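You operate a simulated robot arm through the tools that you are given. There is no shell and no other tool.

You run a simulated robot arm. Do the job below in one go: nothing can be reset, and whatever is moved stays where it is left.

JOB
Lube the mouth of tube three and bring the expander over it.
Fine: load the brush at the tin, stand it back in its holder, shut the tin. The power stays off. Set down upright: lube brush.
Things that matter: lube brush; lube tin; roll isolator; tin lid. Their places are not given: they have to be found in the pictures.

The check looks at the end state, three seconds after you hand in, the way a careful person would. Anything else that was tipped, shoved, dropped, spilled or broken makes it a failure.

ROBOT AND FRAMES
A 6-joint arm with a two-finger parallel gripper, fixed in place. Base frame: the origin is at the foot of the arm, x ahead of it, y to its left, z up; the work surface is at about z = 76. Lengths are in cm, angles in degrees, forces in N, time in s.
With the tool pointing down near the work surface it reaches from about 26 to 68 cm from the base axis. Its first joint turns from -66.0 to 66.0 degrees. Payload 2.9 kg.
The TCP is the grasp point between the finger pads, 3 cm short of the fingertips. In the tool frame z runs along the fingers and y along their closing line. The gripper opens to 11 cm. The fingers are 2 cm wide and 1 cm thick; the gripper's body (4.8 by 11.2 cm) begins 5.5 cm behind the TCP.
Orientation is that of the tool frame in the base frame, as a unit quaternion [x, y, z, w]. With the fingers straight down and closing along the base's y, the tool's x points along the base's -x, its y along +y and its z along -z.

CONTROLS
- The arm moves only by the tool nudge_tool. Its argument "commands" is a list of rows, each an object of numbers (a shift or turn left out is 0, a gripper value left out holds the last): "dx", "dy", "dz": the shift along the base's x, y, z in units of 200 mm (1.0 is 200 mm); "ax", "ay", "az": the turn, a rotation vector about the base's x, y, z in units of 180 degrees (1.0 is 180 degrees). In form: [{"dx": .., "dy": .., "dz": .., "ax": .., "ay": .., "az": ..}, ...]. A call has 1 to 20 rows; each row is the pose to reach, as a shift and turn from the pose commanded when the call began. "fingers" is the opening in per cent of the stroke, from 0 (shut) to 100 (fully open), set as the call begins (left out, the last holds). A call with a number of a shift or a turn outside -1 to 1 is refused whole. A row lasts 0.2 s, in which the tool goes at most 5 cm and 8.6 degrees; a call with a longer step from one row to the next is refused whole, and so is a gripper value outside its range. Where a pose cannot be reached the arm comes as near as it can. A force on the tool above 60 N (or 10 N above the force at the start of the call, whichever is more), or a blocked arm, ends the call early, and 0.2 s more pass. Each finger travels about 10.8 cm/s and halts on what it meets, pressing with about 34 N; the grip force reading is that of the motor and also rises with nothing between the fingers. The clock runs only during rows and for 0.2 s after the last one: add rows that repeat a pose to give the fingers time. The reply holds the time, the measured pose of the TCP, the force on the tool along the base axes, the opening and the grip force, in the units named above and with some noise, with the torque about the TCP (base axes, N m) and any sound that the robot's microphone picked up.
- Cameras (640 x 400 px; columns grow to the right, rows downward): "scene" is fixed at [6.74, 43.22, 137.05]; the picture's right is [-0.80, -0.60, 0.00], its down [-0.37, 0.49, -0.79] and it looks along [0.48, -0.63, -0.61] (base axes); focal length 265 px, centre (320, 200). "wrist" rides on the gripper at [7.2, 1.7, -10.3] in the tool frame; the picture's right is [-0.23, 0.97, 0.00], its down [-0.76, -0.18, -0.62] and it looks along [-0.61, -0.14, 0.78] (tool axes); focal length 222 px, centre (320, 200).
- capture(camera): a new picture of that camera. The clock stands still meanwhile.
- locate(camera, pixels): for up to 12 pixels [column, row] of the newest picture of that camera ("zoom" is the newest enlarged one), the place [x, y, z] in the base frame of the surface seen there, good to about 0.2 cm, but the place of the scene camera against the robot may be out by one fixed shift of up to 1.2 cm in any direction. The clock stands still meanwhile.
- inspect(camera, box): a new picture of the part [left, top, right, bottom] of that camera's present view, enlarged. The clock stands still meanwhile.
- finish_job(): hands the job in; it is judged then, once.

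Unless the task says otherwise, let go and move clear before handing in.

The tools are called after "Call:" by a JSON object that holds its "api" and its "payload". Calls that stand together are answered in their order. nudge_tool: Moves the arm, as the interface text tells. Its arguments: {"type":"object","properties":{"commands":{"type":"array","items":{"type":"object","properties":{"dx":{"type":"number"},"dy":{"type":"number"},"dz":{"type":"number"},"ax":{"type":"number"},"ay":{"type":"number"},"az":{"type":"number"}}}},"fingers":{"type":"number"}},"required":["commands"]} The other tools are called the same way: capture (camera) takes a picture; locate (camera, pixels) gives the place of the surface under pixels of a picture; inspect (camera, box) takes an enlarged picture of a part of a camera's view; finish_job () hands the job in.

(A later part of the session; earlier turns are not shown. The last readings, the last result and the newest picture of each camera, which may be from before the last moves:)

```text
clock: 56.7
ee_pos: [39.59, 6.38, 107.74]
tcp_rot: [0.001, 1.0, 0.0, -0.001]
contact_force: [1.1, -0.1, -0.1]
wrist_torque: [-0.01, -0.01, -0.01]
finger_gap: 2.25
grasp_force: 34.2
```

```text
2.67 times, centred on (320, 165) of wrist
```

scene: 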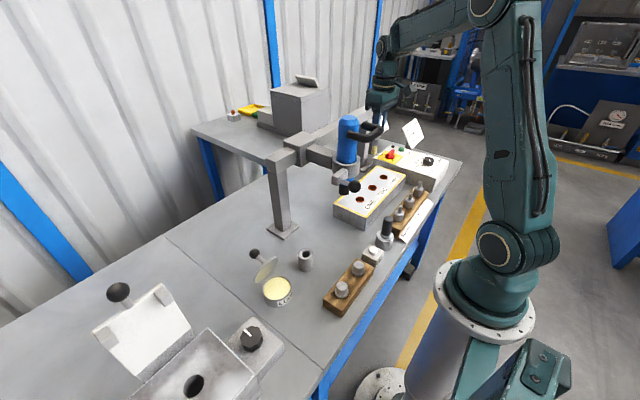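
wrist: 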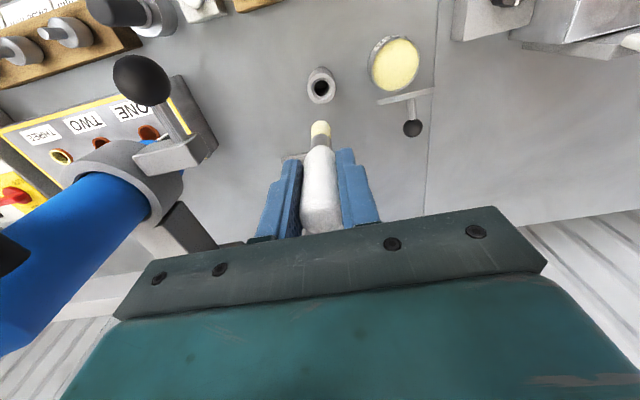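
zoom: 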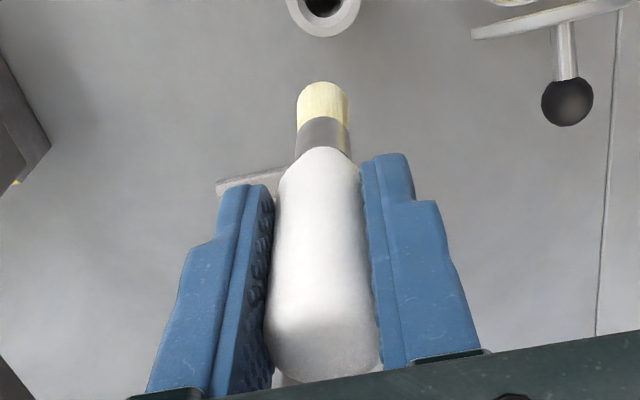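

The slip has stopped (gap steady at 2.25). The holder mouth is at (321,86) below the brush. I descend to just above the holder and verify alignment.

Call:
{"api": "nudge_tool", "payload": {"commands": [{"dz": -0.1, "dy": 0.004}, {"dz": -0.28, "dy": 0.004}, {"dz": -0.46, "dy": 0.004}, {"dz": -0.6, "dy": 0.004}, {"dz": -0.66, "dy": 0.004}, {"dz": -0.66, "dy": 0.004}]}}

Call:
{"api": "capture", "payload": {"camera": "wrist"}}

Call:
{"api": "inspect", "payload": {"camera": "wrist", "box": [240, 70, 400, 170]}}

Call:
{"api": "locate", "payload": {"camera": "zoom", "pixels": [[262, 190], [380, 190], [321, 130], [275, 160], [365, 160], [322, 230]]}}

Call:
{"api": "inspect", "payload": {"camera": "scene", "box": [270, 200, 350, 280]}}

```text
clock: 58.1
ee_pos: [39.68, 6.39, 94.5]
tcp_rot: [0.002, 1.0, 0.0, -0.001]
contact_force: [0.2, -0.6, -0.7]
wrist_torque: [0.01, -0.02, 0.01]
finger_gap: 2.25
grasp_force: 33.7
```

```text
taken
```

wrist: 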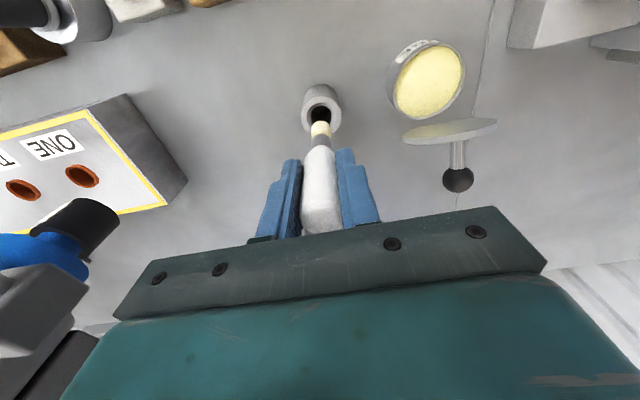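

```text
4.00 times, centred on (320, 120) of wrist
```

zoom: 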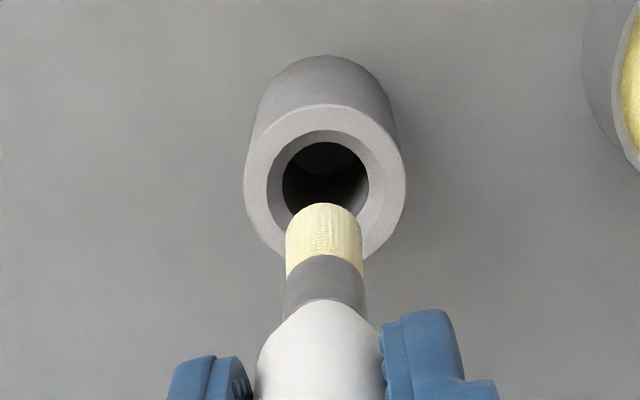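

```text
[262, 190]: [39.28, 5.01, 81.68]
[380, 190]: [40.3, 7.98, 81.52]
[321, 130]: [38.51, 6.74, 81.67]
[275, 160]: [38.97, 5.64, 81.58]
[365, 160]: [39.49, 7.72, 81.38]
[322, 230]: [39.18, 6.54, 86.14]
```

```text
5.00 times, centred on (310, 240) of scene
```

zoom: 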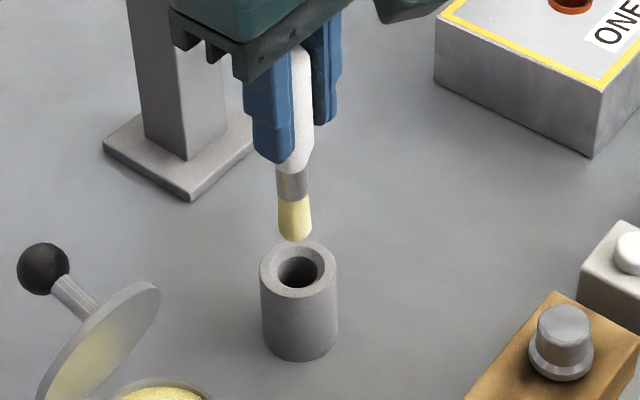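

I'm back at the same x,y as where the brush was picked, and the bristles point the same way relative to the grip, so a straight descent should re-enter the bore. I go in partway and watch the forces.

Call:
{"api": "nudge_tool", "payload": {"commands": [{"dz": -0.06}, {"dz": -0.12}, {"dz": -0.16}, {"dz": -0.2}, {"dz": -0.23}, {"dz": -0.23}]}}

Call:
{"api": "inspect", "payload": {"camera": "wrist", "box": [240, 70, 400, 170]}}

Call:
{"api": "inspect", "payload": {"camera": "scene", "box": [270, 200, 350, 280]}}

```text
clock: 59.5
ee_pos: [39.54, 6.45, 89.85]
tcp_rot: [0.001, 1.0, 0.0, -0.001]
contact_force: [0.3, 0.8, -0.4]
wrist_torque: [0.02, -0.06, -0.03]
finger_gap: 2.28
grasp_force: 34.0
```

```text
4.00 times, centred on (320, 120) of wrist
```

zoom: 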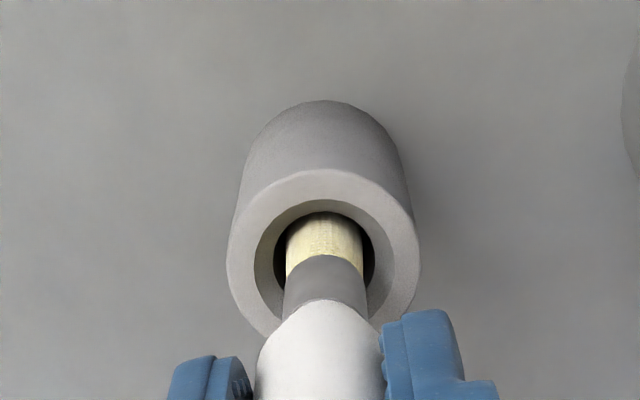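

```text
5.00 times, centred on (310, 240) of scene
```

zoom: 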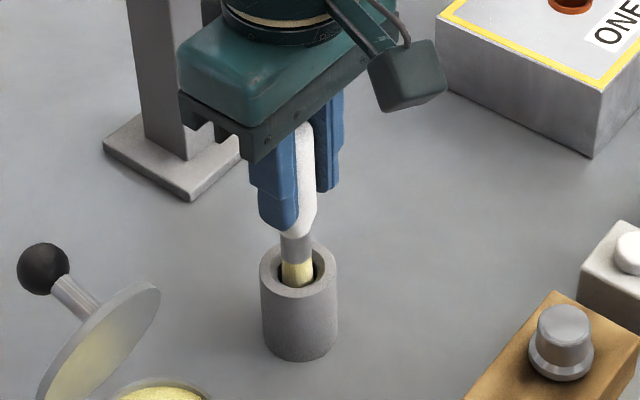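

The bristles are inside the bore, centred and without contact. I keep lowering gently toward the holder floor.

Call:
{"api": "nudge_tool", "payload": {"commands": [{"dz": -0.05}, {"dz": -0.09}, {"dz": -0.12}, {"dz": -0.14}, {"dz": -0.14}]}}

```text
clock: 60.7
ee_pos: [39.57, 6.58, 87.01]
tcp_rot: [0.001, 1.0, 0.0, -0.001]
contact_force: [-0.4, -0.4, 0.0]
wrist_torque: [0.0, 0.0, -0.03]
finger_gap: 2.25
grasp_force: 33.8
```

Call:
{"api": "nudge_tool", "payload": {"commands": [{"dz": -0.008}, {"dz": -0.015}, {"dz": -0.015}]}}

Call:
{"api": "inspect", "payload": {"camera": "wrist", "box": [240, 70, 400, 170]}}

```text
clock: 61.5
ee_pos: [39.42, 6.57, 86.83]
tcp_rot: [0.001, 1.0, 0.0, 0.0]
contact_force: [-2.8, -0.6, 15.0]
wrist_torque: [0.02, 0.26, -0.01]
finger_gap: 2.28
grasp_force: 33.9
```

```text
4.00 times, centred on (320, 120) of wrist
```

zoom: 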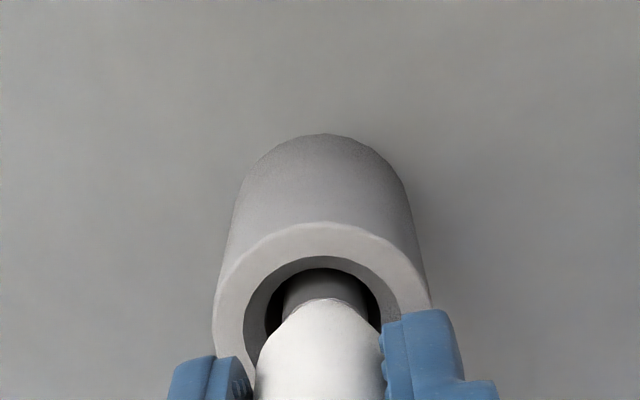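

Vertical force rose to 15 N at z≈86.8: the brush is standing on the holder floor. I ease up 1 mm and open the fingers.

Call:
{"api": "nudge_tool", "payload": {"commands": [{"dz": 0.005}, {"dz": 0.005}]}}

Call:
{"api": "nudge_tool", "payload": {"commands": [{}, {}, {}], "fingers": 45}}

Call:
{"api": "inspect", "payload": {"camera": "wrist", "box": [220, 70, 420, 210]}}

Call:
{"api": "inspect", "payload": {"camera": "scene", "box": [270, 200, 350, 280]}}

```text
clock: 62.1
ee_pos: [39.58, 6.56, 86.76]
tcp_rot: [0.001, 1.0, 0.0, -0.002]
contact_force: [1.1, 0.3, -0.3]
wrist_torque: [-0.05, -0.02, -0.01]
finger_gap: 2.25
grasp_force: 34.1
```

```text
clock: 62.9
ee_pos: [39.65, 6.54, 87.01]
tcp_rot: [0.001, 1.0, 0.0, -0.001]
contact_force: [1.0, -0.3, 0.2]
wrist_torque: [0.01, -0.02, 0.0]
finger_gap: 4.96
grasp_force: 0.1
```

```text
2.86 times, centred on (320, 140) of wrist
```

zoom: 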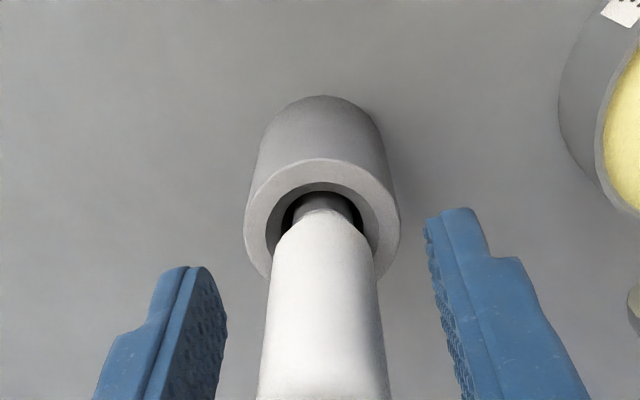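

```text
5.00 times, centred on (310, 240) of scene
```

zoom: 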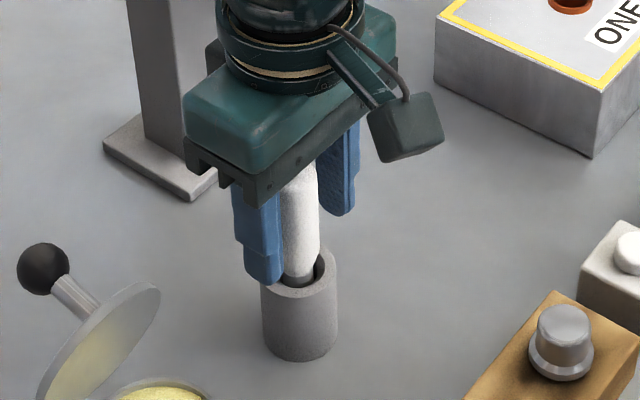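

The brush stands free in its holder between the open fingers. I rise straight up and check it stands upright.

Call:
{"api": "nudge_tool", "payload": {"commands": [{"dz": 0.1}, {"dz": 0.25}, {"dz": 0.45}, {"dz": 0.65}, {"dz": 0.65}]}}

Call:
{"api": "capture", "payload": {"camera": "wrist"}}

Call:
{"api": "inspect", "payload": {"camera": "scene", "box": [240, 210, 340, 310]}}

```text
clock: 64.1
ee_pos: [39.52, 6.73, 99.77]
tcp_rot: [0.001, 1.0, 0.0, -0.001]
contact_force: [0.5, -0.4, -0.2]
wrist_torque: [-0.01, 0.01, -0.02]
finger_gap: 4.93
grasp_force: 0.0
```

```text
taken
```

wrist: 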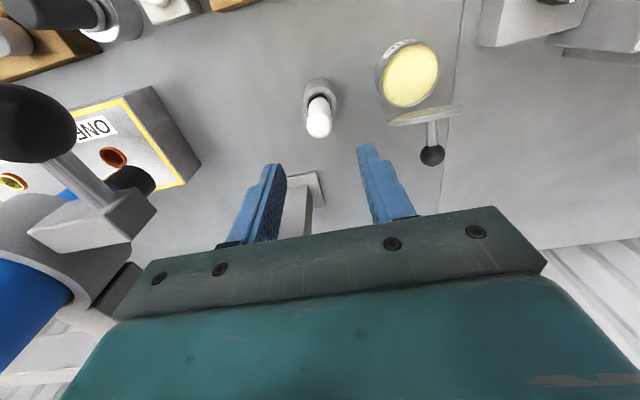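

```text
4.00 times, centred on (290, 260) of scene
```

zoom: 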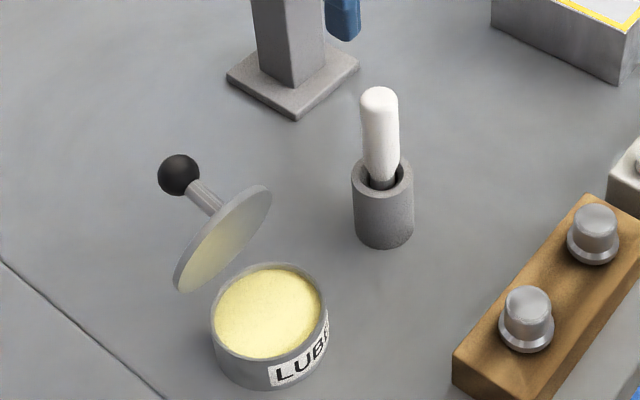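

The brush stands upright in its holder. Next I shut the tin: I'll locate the open lid's ball, then go behind it with closed fingers and push it over toward me.

Call:
{"api": "inspect", "payload": {"camera": "wrist", "box": [370, 80, 490, 180]}}

Call:
{"api": "locate", "payload": {"camera": "wrist", "pixels": [[432, 155], [424, 155], [441, 155], [432, 163], [425, 117], [395, 122], [458, 110], [430, 135], [320, 120], [320, 105]]}}

Call:
{"api": "nudge_tool", "payload": {"commands": [{"dy": 0.2, "dz": 0.05}, {"dy": 0.4, "dz": 0.1}, {"dy": 0.57, "dz": 0.1}, {"dy": 0.57, "dz": 0.1}], "fingers": 0}}

Call:
{"api": "capture", "payload": {"camera": "wrist"}}

```text
4.00 times, centred on (430, 130) of wrist
```

zoom: 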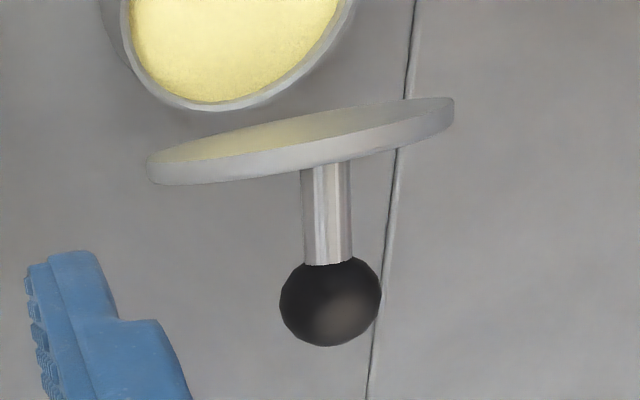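

```text
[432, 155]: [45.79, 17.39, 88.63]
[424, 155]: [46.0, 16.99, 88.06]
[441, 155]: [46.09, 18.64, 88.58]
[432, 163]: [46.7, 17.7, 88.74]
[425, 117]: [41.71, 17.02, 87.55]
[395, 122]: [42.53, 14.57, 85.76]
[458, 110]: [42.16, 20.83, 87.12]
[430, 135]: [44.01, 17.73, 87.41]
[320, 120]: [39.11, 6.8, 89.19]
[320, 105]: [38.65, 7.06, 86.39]
```

```text
clock: 65.1
ee_pos: [39.68, 18.05, 102.05]
tcp_rot: [0.001, 1.0, 0.0, -0.001]
contact_force: [-0.3, -0.3, -0.8]
wrist_torque: [-0.02, -0.01, -0.01]
finger_gap: 0.01
grasp_force: 34.2
```

```text
taken
```

wrist: 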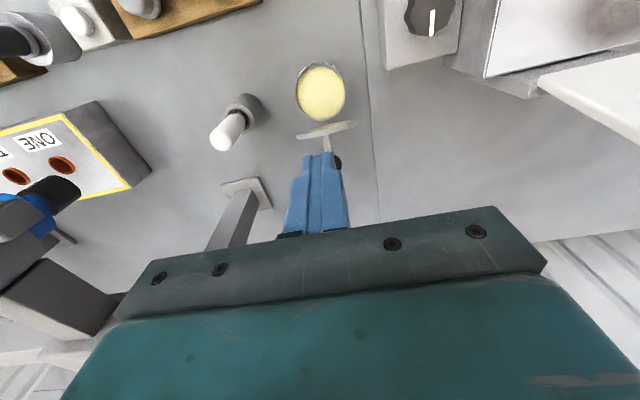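

The ball centre is near (46.5, 17.8, 87.7). I pass above it to x≈50.6 and come down behind it with closed fingers.

Call:
{"api": "nudge_tool", "payload": {"commands": [{"dx": 0.2}, {"dx": 0.4}, {"dx": 0.545}, {"dx": 0.545}]}}

Call:
{"api": "nudge_tool", "payload": {"commands": [{"dz": -0.2}, {"dz": -0.4}, {"dz": -0.55}, {"dz": -0.62}, {"dz": -0.62}]}}

Call:
{"api": "capture", "payload": {"camera": "wrist"}}

Call:
{"api": "inspect", "payload": {"camera": "scene", "box": [210, 190, 330, 310]}}

```text
clock: 66.1
ee_pos: [50.4, 18.12, 102.03]
tcp_rot: [0.001, 1.0, 0.0, 0.0]
contact_force: [0.4, -0.2, -0.1]
wrist_torque: [0.01, 0.01, 0.01]
finger_gap: 0.01
grasp_force: 33.6
```

```text
clock: 67.3
ee_pos: [50.41, 17.94, 89.69]
tcp_rot: [0.001, 1.0, -0.001, -0.001]
contact_force: [-0.3, -0.1, -0.3]
wrist_torque: [0.01, 0.01, -0.02]
finger_gap: 0.0
grasp_force: 34.0
```

```text
taken
```

wrist: 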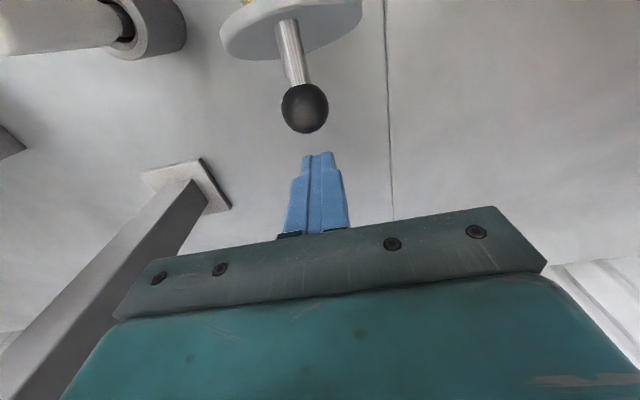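

```text
3.33 times, centred on (270, 250) of scene
```

zoom: 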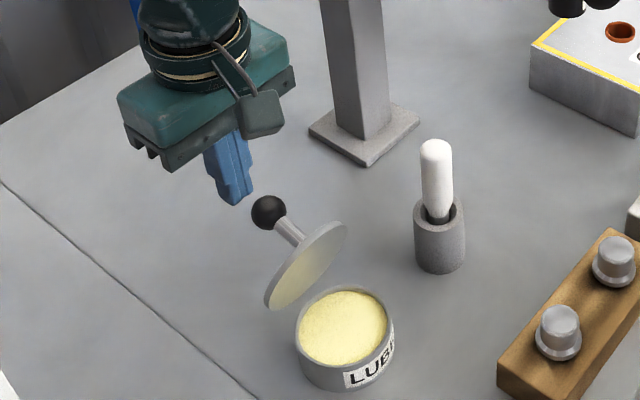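

The closed fingers are right behind the ball (303,108). I push slowly toward the robot and see how the lid responds.

Call:
{"api": "nudge_tool", "payload": {"commands": [{"dx": -0.04}, {"dx": -0.08}, {"dx": -0.11}, {"dx": -0.14}, {"dx": -0.17}, {"dx": -0.2}, {"dx": -0.2}]}}

Call:
{"api": "capture", "payload": {"camera": "wrist"}}

Call:
{"api": "inspect", "payload": {"camera": "scene", "box": [210, 190, 330, 310]}}

```text
clock: 68.9
ee_pos: [46.43, 17.98, 89.46]
tcp_rot: [0.0, 1.0, 0.001, 0.0]
contact_force: [-0.2, -0.7, -0.1]
wrist_torque: [-0.01, -0.01, -0.05]
finger_gap: 0.0
grasp_force: 34.2
```

```text
taken
```

wrist: 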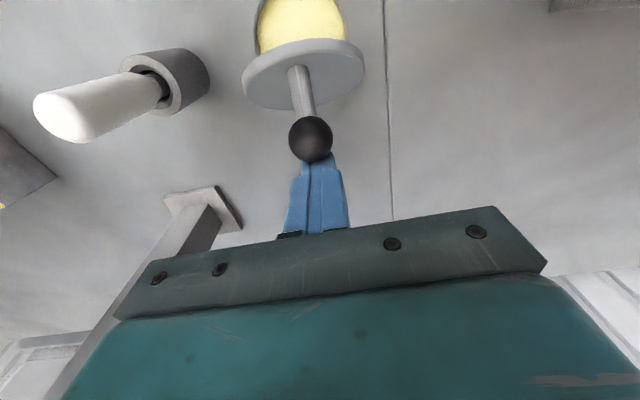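

```text
3.33 times, centred on (270, 250) of scene
```

zoom: 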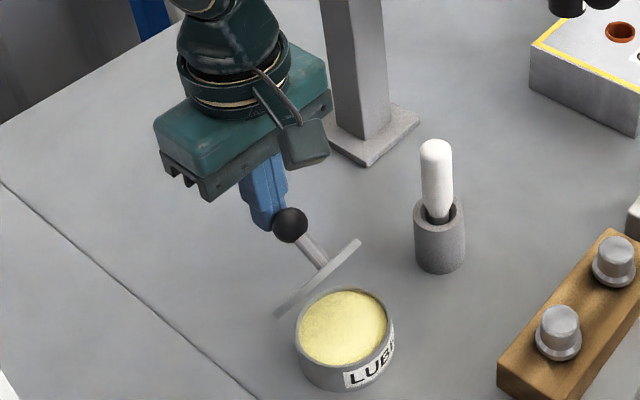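

The lid follows the push to around 60° with almost no force and stays where it's pushed. I keep pushing slowly.

Call:
{"api": "nudge_tool", "payload": {"commands": [{"dx": -0.03}, {"dx": -0.06}, {"dx": -0.09}, {"dx": -0.12}, {"dx": -0.15}, {"dx": -0.18}, {"dx": -0.18}]}}

Call:
{"api": "capture", "payload": {"camera": "wrist"}}

Call:
{"api": "inspect", "payload": {"camera": "scene", "box": [210, 190, 330, 310]}}

```text
clock: 70.5
ee_pos: [42.92, 17.87, 89.49]
tcp_rot: [0.001, 1.0, 0.0, -0.001]
contact_force: [0.2, 0.7, 0.0]
wrist_torque: [0.0, 0.01, 0.02]
finger_gap: 0.0
grasp_force: 33.9
```

```text
taken
```

wrist: 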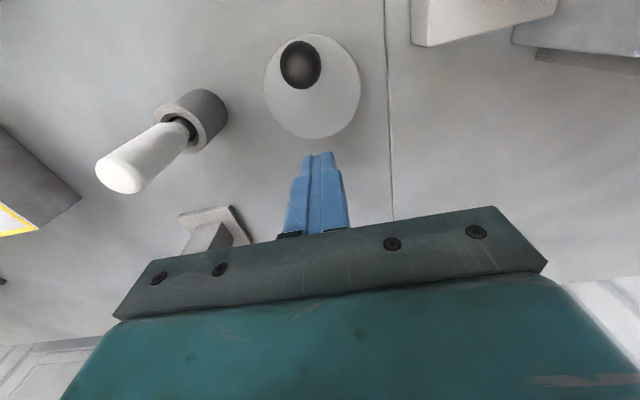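

```text
3.33 times, centred on (270, 250) of scene
```

zoom: 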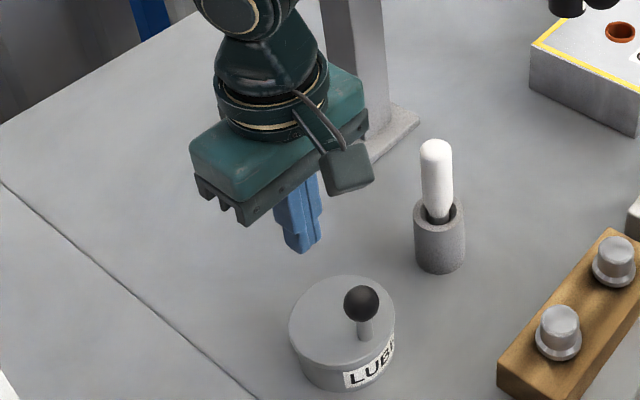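

The lid has dropped shut. I'll confirm it lies flat and then look at the expander.

Call:
{"api": "locate", "payload": {"camera": "wrist", "pixels": [[272, 85], [352, 85], [315, 130], [325, 42], [300, 65]]}}

Call:
{"api": "nudge_tool", "payload": {"commands": [{"dz": 0.2}, {"dz": 0.4}, {"dz": 0.6}, {"dz": 0.8}, {"dz": 1.0}, {"dz": 1.0}]}}

Call:
{"api": "capture", "payload": {"camera": "scene"}}

Call:
{"api": "capture", "payload": {"camera": "wrist"}}

```text
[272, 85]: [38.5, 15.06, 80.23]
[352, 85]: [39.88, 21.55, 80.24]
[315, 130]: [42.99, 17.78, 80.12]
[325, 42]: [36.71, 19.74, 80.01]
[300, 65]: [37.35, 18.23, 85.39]
```

```text
clock: 71.9
ee_pos: [42.85, 17.77, 109.62]
tcp_rot: [0.001, 1.0, -0.001, -0.002]
contact_force: [0.1, 0.4, 0.0]
wrist_torque: [-0.02, -0.01, -0.02]
finger_gap: 0.0
grasp_force: 34.1
```

```text
taken
```

scene: 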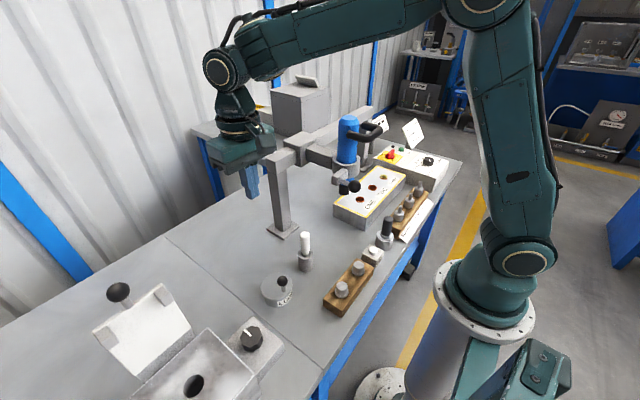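

```text
taken
```

wrist: 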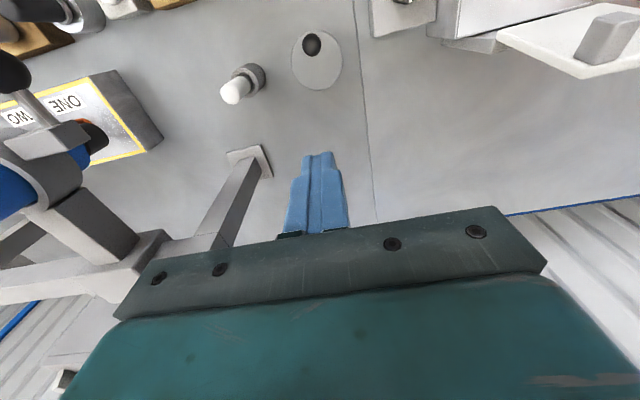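

The lid is flat at z≈80.2 all round: the tin is shut. Now the expander; I go up and over to look at its arm, collar and carriage from above.

Call:
{"api": "nudge_tool", "payload": {"commands": [{"dz": 0.2}, {"dz": 0.4}, {"dz": 0.6}, {"dz": 0.7, "dy": -0.15, "dx": -0.05}, {"dz": 0.7, "dy": -0.35, "dx": -0.05}, {"dz": 0.7, "dy": -0.55, "dx": -0.05}, {"dz": 0.7, "dy": -0.75, "dx": -0.05}, {"dz": 0.7, "dy": -0.95, "dx": -0.05}, {"dz": 0.7, "dy": -0.95, "dx": -0.05}]}}

Call:
{"api": "capture", "payload": {"camera": "wrist"}}

Call:
{"api": "inspect", "payload": {"camera": "wrist", "box": [60, 20, 320, 220]}}

Call:
{"api": "inspect", "payload": {"camera": "scene", "box": [260, 100, 420, 240]}}

```text
clock: 73.9
ee_pos: [41.69, -1.2, 123.41]
tcp_rot: [0.001, 1.0, 0.0, -0.001]
contact_force: [0.1, -0.5, 0.1]
wrist_torque: [-0.01, -0.02, -0.02]
finger_gap: 0.0
grasp_force: 34.0
```

```text
taken
```

wrist: 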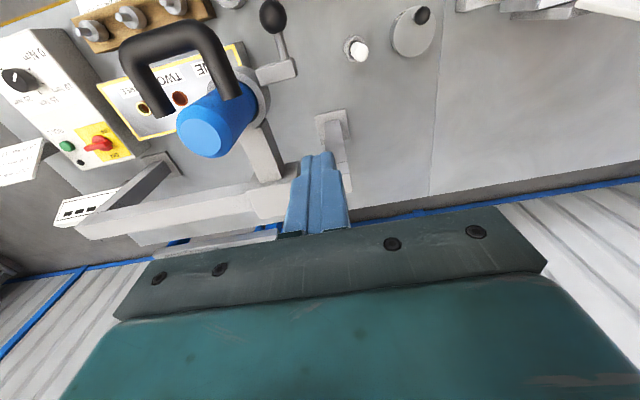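

```text
2.00 times, centred on (190, 120) of wrist
```

zoom: 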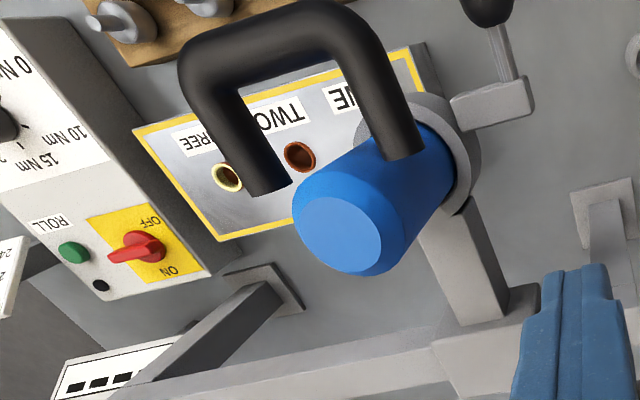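

```text
2.86 times, centred on (340, 170) of scene
```

zoom: 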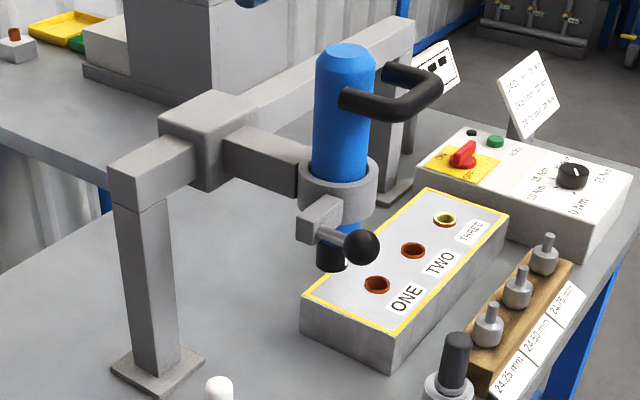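

I can see the arm between collar and carriage (zoom 460,270) and the free rail beyond. I'll locate the arm's edges, the carriage and the lever.

Call:
{"api": "inspect", "payload": {"camera": "wrist", "box": [200, 50, 320, 230]}}

Call:
{"api": "locate", "payload": {"camera": "wrist", "pixels": [[258, 150], [266, 150], [273, 150], [262, 170], [275, 172], [250, 90], [262, 70], [270, 15], [275, 72], [255, 100], [245, 75], [205, 135]]}}

Call:
{"api": "locate", "payload": {"camera": "scene", "pixels": [[345, 193], [347, 170], [335, 171], [353, 187], [310, 150], [320, 165], [290, 140], [350, 125], [318, 148], [360, 120], [335, 155], [340, 182]]}}

```text
2.22 times, centred on (260, 140) of wrist
```

zoom: 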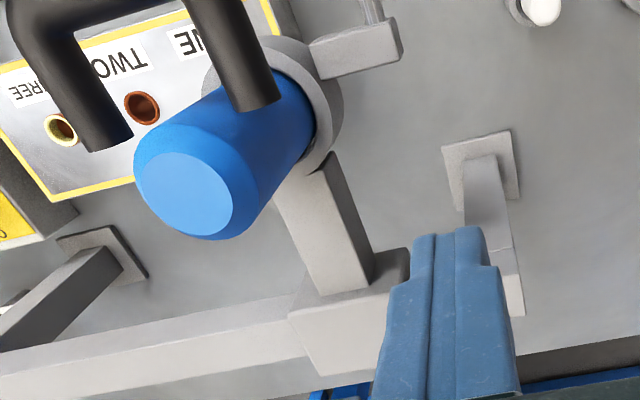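

```text
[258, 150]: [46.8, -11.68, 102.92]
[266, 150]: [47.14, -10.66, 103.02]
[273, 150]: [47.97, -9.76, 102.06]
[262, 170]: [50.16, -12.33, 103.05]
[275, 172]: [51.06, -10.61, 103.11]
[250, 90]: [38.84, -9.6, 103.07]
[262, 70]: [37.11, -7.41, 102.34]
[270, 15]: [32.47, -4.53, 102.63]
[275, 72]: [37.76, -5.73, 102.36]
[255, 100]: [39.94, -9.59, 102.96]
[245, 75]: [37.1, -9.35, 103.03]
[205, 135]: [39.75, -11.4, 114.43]
```

```text
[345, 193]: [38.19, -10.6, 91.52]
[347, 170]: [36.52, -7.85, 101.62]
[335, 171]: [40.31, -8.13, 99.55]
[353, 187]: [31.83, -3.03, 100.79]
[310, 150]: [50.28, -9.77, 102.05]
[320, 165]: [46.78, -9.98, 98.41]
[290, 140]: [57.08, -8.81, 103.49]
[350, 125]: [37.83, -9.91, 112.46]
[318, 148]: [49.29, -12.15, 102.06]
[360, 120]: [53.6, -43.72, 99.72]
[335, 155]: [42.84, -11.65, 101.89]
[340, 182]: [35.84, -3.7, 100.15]
```

The expander hangs from its arm (top z≈103), axis near (39.6, -11.8), nose about z 92, well above the tubes. The D-handle's side bar is the natural thing to hold with no clash for gripper or camera, so I move above it for a precise look.

Call:
{"api": "nudge_tool", "payload": {"commands": [{"dx": -0.15, "dy": -0.1}, {"dx": -0.3, "dy": -0.2}, {"dx": -0.335, "dy": -0.34}, {"dx": -0.335, "dy": -0.34}], "fingers": 40}}

Call:
{"api": "capture", "payload": {"camera": "wrist"}}

Call:
{"api": "inspect", "payload": {"camera": "wrist", "box": [200, 40, 440, 190]}}

```text
clock: 74.9
ee_pos: [35.09, -8.04, 123.45]
tcp_rot: [0.0, 1.0, 0.0, -0.001]
contact_force: [-0.1, -0.7, 0.3]
wrist_torque: [-0.02, 0.0, -0.02]
finger_gap: 4.44
grasp_force: 0.1
```

```text
taken
```

wrist: 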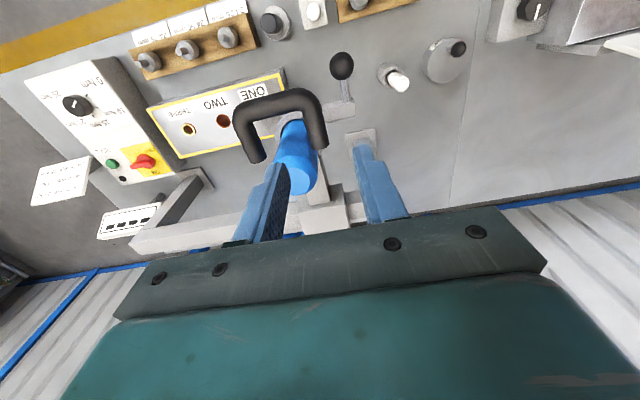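

```text
2.67 times, centred on (320, 115) of wrist
```

zoom: 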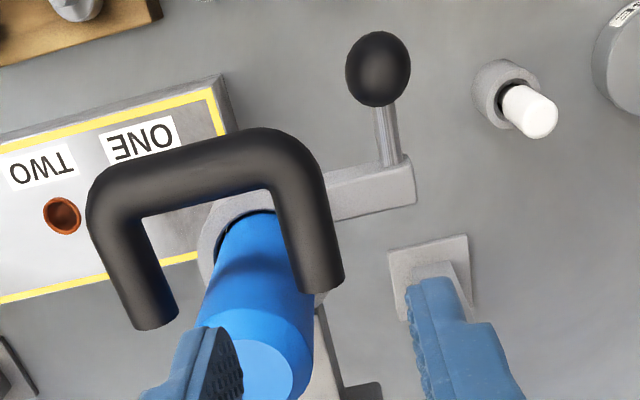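

The U-handle is clear: outer bar (zoom 200,165), side bars at (310,230) and (150,270). I'll locate the right-hand bar accurately.

Call:
{"api": "locate", "payload": {"camera": "zoom", "pixels": [[310, 230], [285, 235], [330, 225], [318, 270], [300, 190], [200, 165], [150, 270], [130, 275], [258, 370], [400, 180], [380, 70], [125, 200]]}}

```text
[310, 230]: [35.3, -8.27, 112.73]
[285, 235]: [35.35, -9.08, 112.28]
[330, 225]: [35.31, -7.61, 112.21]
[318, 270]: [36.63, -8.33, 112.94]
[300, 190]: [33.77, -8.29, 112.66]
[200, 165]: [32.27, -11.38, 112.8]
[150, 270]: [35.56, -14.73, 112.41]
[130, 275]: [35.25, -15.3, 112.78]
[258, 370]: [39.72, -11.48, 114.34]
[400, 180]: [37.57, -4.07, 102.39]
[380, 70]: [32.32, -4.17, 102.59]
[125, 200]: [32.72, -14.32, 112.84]
```

The right bar is centred at y≈-8.35, z≈112.0 at x≈35.2, and the body axis is at about (39.7, -11.6). I lower the open fingers around that bar.

Call:
{"api": "nudge_tool", "payload": {"commands": [{"dy": -0.0155, "dx": 0.005}, {"dy": -0.0155, "dx": 0.005, "dz": -0.15}, {"dy": -0.0155, "dx": 0.005, "dz": -0.3}, {"dy": -0.0155, "dx": 0.005, "dz": -0.45}, {"dy": -0.0155, "dx": 0.005, "dz": -0.56}, {"dy": -0.0155, "dx": 0.005, "dz": -0.56}]}}

Call:
{"api": "capture", "payload": {"camera": "wrist"}}

Call:
{"api": "inspect", "payload": {"camera": "scene", "box": [300, 80, 420, 200]}}

```text
clock: 76.3
ee_pos: [35.23, -8.2, 112.15]
tcp_rot: [0.001, 1.0, 0.001, -0.001]
contact_force: [0.0, -0.4, 0.3]
wrist_torque: [0.03, -0.02, 0.01]
finger_gap: 4.39
grasp_force: 0.0
```

```text
taken
```

wrist: 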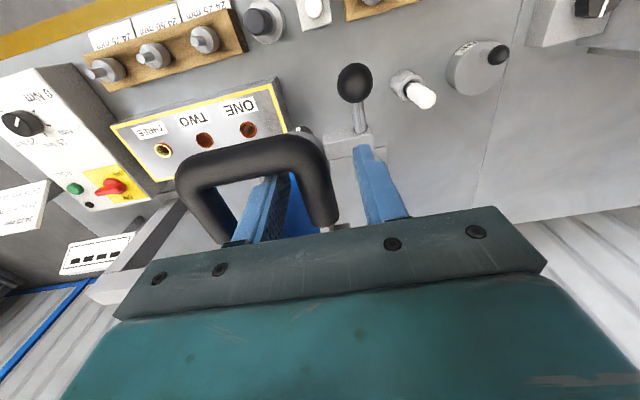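

```text
3.33 times, centred on (360, 140) of scene
```

zoom: 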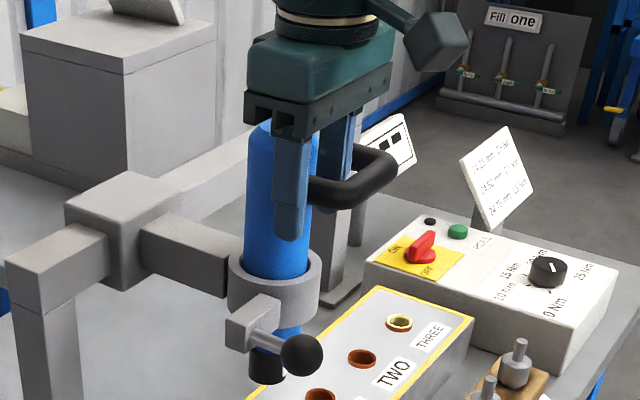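

The fingers straddle the bar (wrist 320,180) with no contact. I close on it.

Call:
{"api": "nudge_tool", "payload": {"commands": [{}, {}, {}], "fingers": 0}}

```text
clock: 77.1
ee_pos: [35.32, -8.37, 112.37]
tcp_rot: [0.004, 1.0, 0.0, 0.0]
contact_force: [-1.0, -39.3, -8.6]
wrist_torque: [-0.08, -0.78, 0.58]
finger_gap: 1.97
grasp_force: 45.3
```

The bar is gripped (gap 1.97) but with -39 N sideways, since I was about 2 mm off centre and the carriage didn't slide. I relax by 3 mm and read again.

Call:
{"api": "nudge_tool", "payload": {"commands": [{"dy": -0.008}, {"dy": -0.014}, {"dy": -0.014}]}}

```text
clock: 77.9
ee_pos: [35.26, -8.47, 112.27]
tcp_rot: [0.001, 1.0, 0.001, -0.002]
contact_force: [-4.3, -23.2, -14.3]
wrist_torque: [-0.12, -0.9, 0.02]
finger_gap: 1.98
grasp_force: 44.9
```

The side load falls as I follow. I continue a few millimetres toward -y to see whether the carriage slides or is locked.

Call:
{"api": "nudge_tool", "payload": {"commands": [{"dy": -0.01, "dz": -0.004}, {"dy": -0.02, "dz": -0.004}, {"dy": -0.02, "dz": -0.004}]}}

Call:
{"api": "nudge_tool", "payload": {"commands": [{"dy": -0.01}, {"dy": -0.025}, {"dy": -0.04}, {"dy": -0.05}, {"dy": -0.05}]}}

Call:
{"api": "inspect", "payload": {"camera": "scene", "box": [260, 80, 420, 200]}}

```text
clock: 78.7
ee_pos: [35.23, -8.74, 112.21]
tcp_rot: [0.0, 1.0, 0.001, -0.001]
contact_force: [-5.7, 5.2, -2.2]
wrist_torque: [0.08, 1.11, 0.06]
finger_gap: 1.96
grasp_force: 45.7
```

```text
clock: 79.9
ee_pos: [35.2, -9.84, 112.23]
tcp_rot: [0.001, 1.0, 0.0, -0.002]
contact_force: [-21.8, -0.3, 5.0]
wrist_torque: [-0.05, -0.5, 0.24]
finger_gap: 1.98
grasp_force: 44.8
```

```text
3.33 times, centred on (340, 140) of scene
```

zoom: 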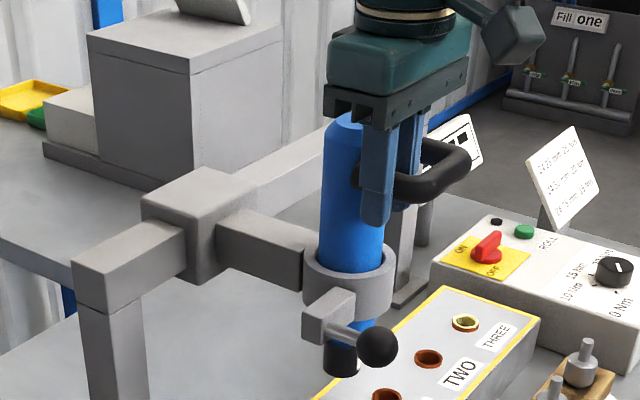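

The expander followed 1.1 cm toward -y with almost no force: the carriage slides freely. I continue 5 cm with a small x relief and check.

Call:
{"api": "nudge_tool", "payload": {"commands": [{"dy": -0.03, "dx": -0.005}, {"dy": -0.07, "dx": -0.008}, {"dy": -0.12, "dx": -0.008}, {"dy": -0.17, "dx": -0.008}, {"dy": -0.22, "dx": -0.008}, {"dy": -0.25, "dx": -0.008}, {"dy": -0.25, "dx": -0.008}]}}

Call:
{"api": "inspect", "payload": {"camera": "scene", "box": [260, 80, 420, 200]}}

```text
clock: 81.5
ee_pos: [35.27, -14.77, 112.23]
tcp_rot: [0.001, 1.0, 0.0, 0.001]
contact_force: [5.9, 0.6, -4.6]
wrist_torque: [0.01, -1.37, 0.15]
finger_gap: 2.0
grasp_force: 44.7
```

```text
3.33 times, centred on (340, 140) of scene
```

zoom: 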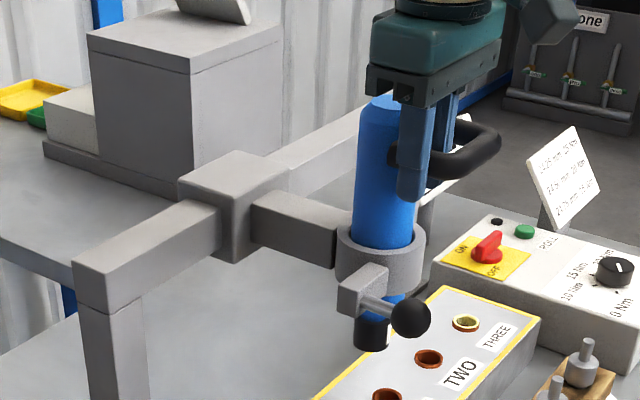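

The carriage glides along the rail, about 5 cm so far. I keep pulling the handle toward tube three (the handle bar should end near y≈-37.5).

Call:
{"api": "nudge_tool", "payload": {"commands": [{"dy": -0.04}, {"dy": -0.1}, {"dy": -0.18}, {"dy": -0.27}, {"dy": -0.36}, {"dy": -0.45}, {"dy": -0.54}, {"dy": -0.63}, {"dy": -0.72}, {"dy": -0.8}, {"dy": -0.86}, {"dy": -0.9}, {"dy": -0.9}]}}

Call:
{"api": "capture", "payload": {"camera": "scene"}}

Call:
{"api": "capture", "payload": {"camera": "wrist"}}

```text
clock: 84.3
ee_pos: [35.22, -32.92, 112.27]
tcp_rot: [0.001, 1.0, 0.002, -0.002]
contact_force: [11.4, -0.6, -8.8]
wrist_torque: [-0.02, -0.22, 0.2]
finger_gap: 1.96
grasp_force: 45.2
```

```text
taken
```

scene: 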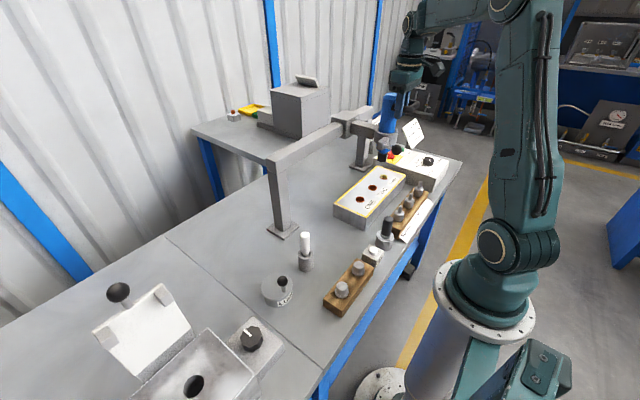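

```text
taken
```

wrist: 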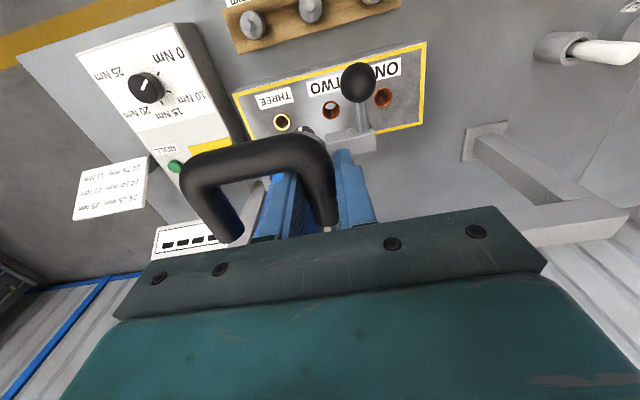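

The expander is about 4.6 cm short of tube three by my estimate. I move 4 cm more, then measure the nose against the tube mouth.

Call:
{"api": "nudge_tool", "payload": {"commands": [{"dy": -0.03}, {"dy": -0.08}, {"dy": -0.13}, {"dy": -0.17}, {"dy": -0.2}, {"dy": -0.2}]}}

Call:
{"api": "inspect", "payload": {"camera": "scene", "box": [340, 80, 440, 200]}}

Call:
{"api": "capture", "payload": {"camera": "wrist"}}

Call:
{"api": "inspect", "payload": {"camera": "wrist", "box": [200, 60, 420, 200]}}

```text
clock: 85.7
ee_pos: [35.13, -36.82, 112.25]
tcp_rot: [0.001, 1.0, 0.0, -0.001]
contact_force: [9.5, -1.6, -8.5]
wrist_torque: [0.01, 0.5, 0.11]
finger_gap: 1.98
grasp_force: 45.3
```

```text
3.33 times, centred on (390, 140) of scene
```

zoom: 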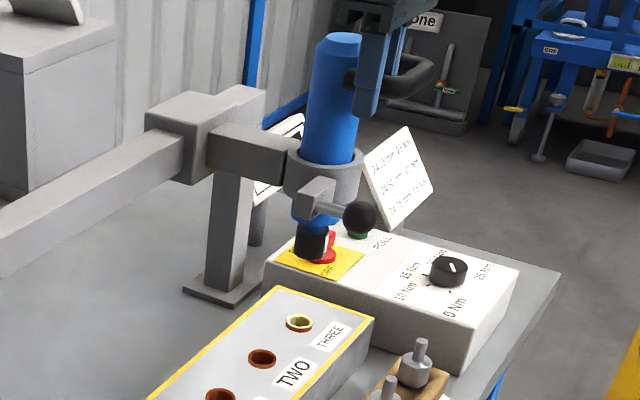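

```text
taken
```

wrist: 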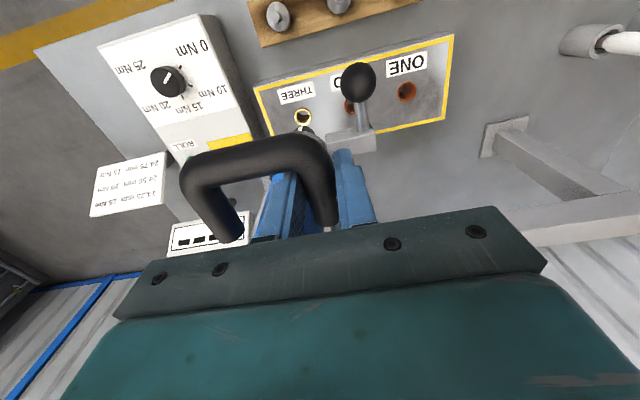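

```text
2.86 times, centred on (310, 130) of wrist
```

zoom: 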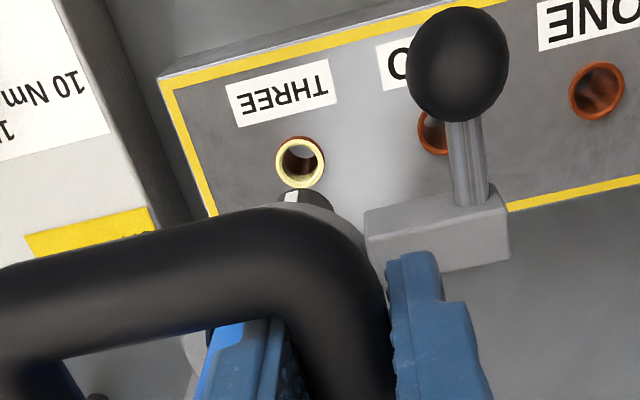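

I'll compare the nose and tube-three mouth in one enlarged scene view; the fixed camera shift cancels between them.

Call:
{"api": "inspect", "payload": {"camera": "scene", "box": [365, 120, 415, 190]}}

```text
5.71 times, centred on (390, 155) of scene
```

zoom: 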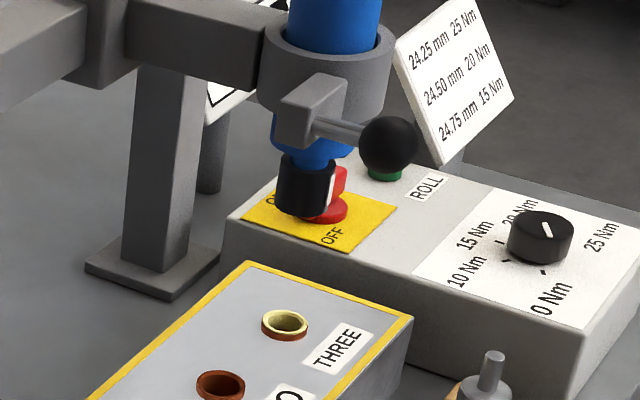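

Call:
{"api": "locate", "payload": {"camera": "zoom", "pixels": [[303, 210], [303, 190], [280, 190], [326, 190], [303, 168], [262, 325], [306, 325], [284, 312], [284, 338], [300, 60], [320, 150], [281, 205]]}}

```text
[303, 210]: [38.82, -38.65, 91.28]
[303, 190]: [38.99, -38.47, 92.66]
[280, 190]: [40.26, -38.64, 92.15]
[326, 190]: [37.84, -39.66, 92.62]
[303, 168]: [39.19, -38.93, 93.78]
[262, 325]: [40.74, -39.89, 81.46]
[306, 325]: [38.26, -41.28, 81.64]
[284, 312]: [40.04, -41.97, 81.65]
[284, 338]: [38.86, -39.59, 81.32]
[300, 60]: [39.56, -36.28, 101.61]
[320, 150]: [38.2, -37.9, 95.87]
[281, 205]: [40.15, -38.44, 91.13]
```

In the same view the nose axis comes to about (39.45, -39.8) and tube three to (39.5, -40.65), so it's about 0.8 cm short in y and lined up in x. I move the last bit.

Call:
{"api": "nudge_tool", "payload": {"commands": [{"dy": -0.015}, {"dy": -0.03}, {"dy": -0.04}, {"dy": -0.04}]}}

Call:
{"api": "inspect", "payload": {"camera": "scene", "box": [365, 120, 415, 190]}}

Call:
{"api": "locate", "payload": {"camera": "zoom", "pixels": [[308, 205], [308, 190], [286, 187], [331, 187], [308, 175], [264, 325], [304, 325], [270, 315], [299, 333], [299, 315], [270, 333]]}}

```text
clock: 86.7
ee_pos: [35.22, -37.59, 112.34]
tcp_rot: [-0.001, 1.0, 0.001, -0.002]
contact_force: [9.8, 17.5, -4.1]
wrist_torque: [0.14, -0.47, -0.26]
finger_gap: 1.97
grasp_force: 44.3
```

```text
5.71 times, centred on (390, 155) of scene
```

zoom: 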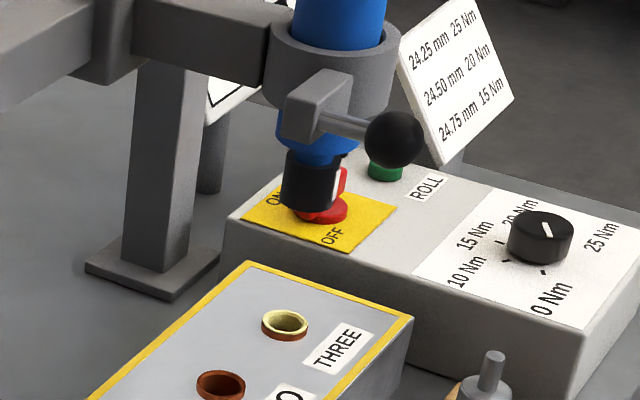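

```text
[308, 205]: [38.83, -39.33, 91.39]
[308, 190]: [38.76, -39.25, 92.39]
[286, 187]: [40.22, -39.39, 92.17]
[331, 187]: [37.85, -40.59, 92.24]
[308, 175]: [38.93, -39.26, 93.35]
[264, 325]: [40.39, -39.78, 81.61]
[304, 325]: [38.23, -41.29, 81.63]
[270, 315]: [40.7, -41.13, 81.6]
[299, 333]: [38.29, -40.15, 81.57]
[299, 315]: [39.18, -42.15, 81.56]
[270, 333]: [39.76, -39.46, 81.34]
```

The nose axis (39.35, -40.63) now matches the tube centre (39.43, -40.66) in the same view. There's 17 N of residual push, so I relax it by about 1 mm before letting go.

Call:
{"api": "nudge_tool", "payload": {"commands": [{"dy": 0.004}, {"dy": 0.006}, {"dy": 0.006}]}}

```text
clock: 87.5
ee_pos: [35.23, -37.44, 112.24]
tcp_rot: [0.0, 1.0, 0.0, 0.0]
contact_force: [14.4, 9.2, -5.1]
wrist_torque: [0.07, 0.43, 0.11]
finger_gap: 1.97
grasp_force: 45.0
```

Call:
{"api": "nudge_tool", "payload": {"commands": [{"dy": 0.003, "dx": 0.004}, {"dy": 0.004, "dx": 0.006}, {"dy": 0.004, "dx": 0.006}]}}

Call:
{"api": "nudge_tool", "payload": {"commands": [{}, {}, {}], "fingers": 38}}

Call:
{"api": "inspect", "payload": {"camera": "scene", "box": [365, 120, 415, 190]}}

Call:
{"api": "locate", "payload": {"camera": "zoom", "pixels": [[308, 205], [308, 190], [286, 187], [331, 187], [308, 175], [264, 325], [304, 325], [270, 315], [299, 333]]}}

Call:
{"api": "capture", "payload": {"camera": "wrist"}}

```text
clock: 88.3
ee_pos: [35.21, -37.5, 112.19]
tcp_rot: [0.003, 1.0, 0.0, -0.001]
contact_force: [-4.1, 0.0, -4.6]
wrist_torque: [-0.09, -0.78, 0.49]
finger_gap: 1.99
grasp_force: 45.4
```

```text
clock: 89.1
ee_pos: [35.29, -37.42, 112.21]
tcp_rot: [0.001, 1.0, 0.0, -0.001]
contact_force: [0.5, -0.3, -0.9]
wrist_torque: [0.01, -0.02, -0.05]
finger_gap: 4.18
grasp_force: 0.0
```

```text
5.71 times, centred on (390, 155) of scene
```

zoom: 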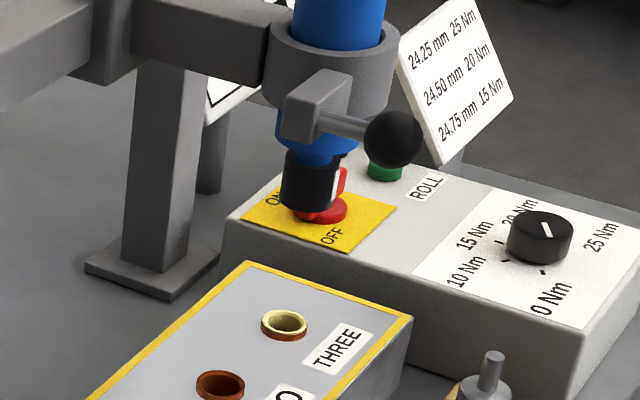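

```text
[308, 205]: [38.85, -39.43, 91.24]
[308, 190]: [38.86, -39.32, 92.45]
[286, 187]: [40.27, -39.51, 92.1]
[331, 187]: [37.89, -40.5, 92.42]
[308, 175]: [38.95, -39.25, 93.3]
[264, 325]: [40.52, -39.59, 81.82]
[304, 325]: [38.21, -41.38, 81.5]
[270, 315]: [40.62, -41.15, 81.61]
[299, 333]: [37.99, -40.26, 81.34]
```

```text
taken
```

wrist: 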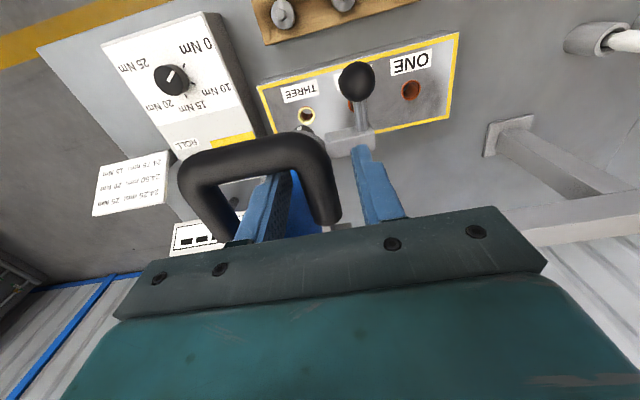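

The expander stayed put after release, nose still over tube three. I rise straight up out of the handle.

Call:
{"api": "nudge_tool", "payload": {"commands": [{"dz": 0.05}, {"dz": 0.12}, {"dz": 0.2}, {"dz": 0.28}, {"dz": 0.35}, {"dz": 0.4}, {"dz": 0.4}]}}

Call:
{"api": "capture", "payload": {"camera": "wrist"}}

```text
clock: 90.7
ee_pos: [35.2, -37.43, 120.3]
tcp_rot: [0.0, 1.0, 0.0, 0.0]
contact_force: [0.0, 0.6, -0.4]
wrist_torque: [0.0, 0.03, 0.02]
finger_gap: 4.17
grasp_force: 0.1
```

```text
taken
```

wrist: 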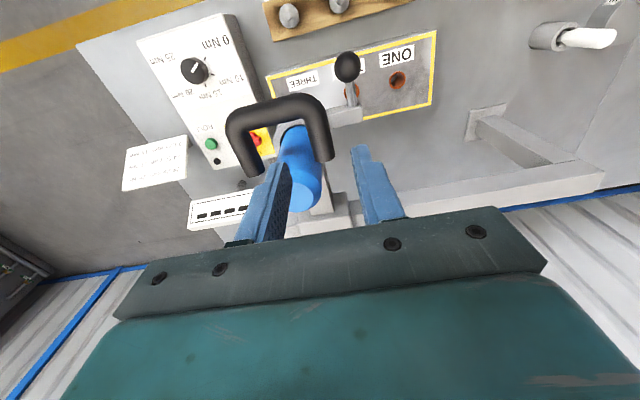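

The fingers are clear above the handle. I'll cross-check the expander's position with the wrist camera before moving off.

Call:
{"api": "inspect", "payload": {"camera": "wrist", "box": [210, 70, 350, 220]}}

Call:
{"api": "locate", "payload": {"camera": "wrist", "pixels": [[313, 125], [323, 145], [240, 140], [280, 108], [303, 198], [296, 190], [312, 190], [303, 185], [346, 65]]}}

```text
2.67 times, centred on (280, 145) of wrist
```

zoom: 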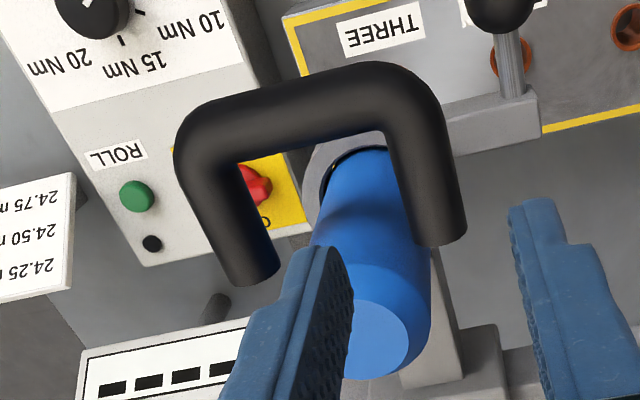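

```text
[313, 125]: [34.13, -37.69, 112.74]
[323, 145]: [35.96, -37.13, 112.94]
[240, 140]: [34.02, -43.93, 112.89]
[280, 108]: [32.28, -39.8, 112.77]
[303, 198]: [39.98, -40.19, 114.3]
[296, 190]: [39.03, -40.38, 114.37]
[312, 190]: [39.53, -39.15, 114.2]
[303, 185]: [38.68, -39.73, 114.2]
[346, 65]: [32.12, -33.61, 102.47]
```

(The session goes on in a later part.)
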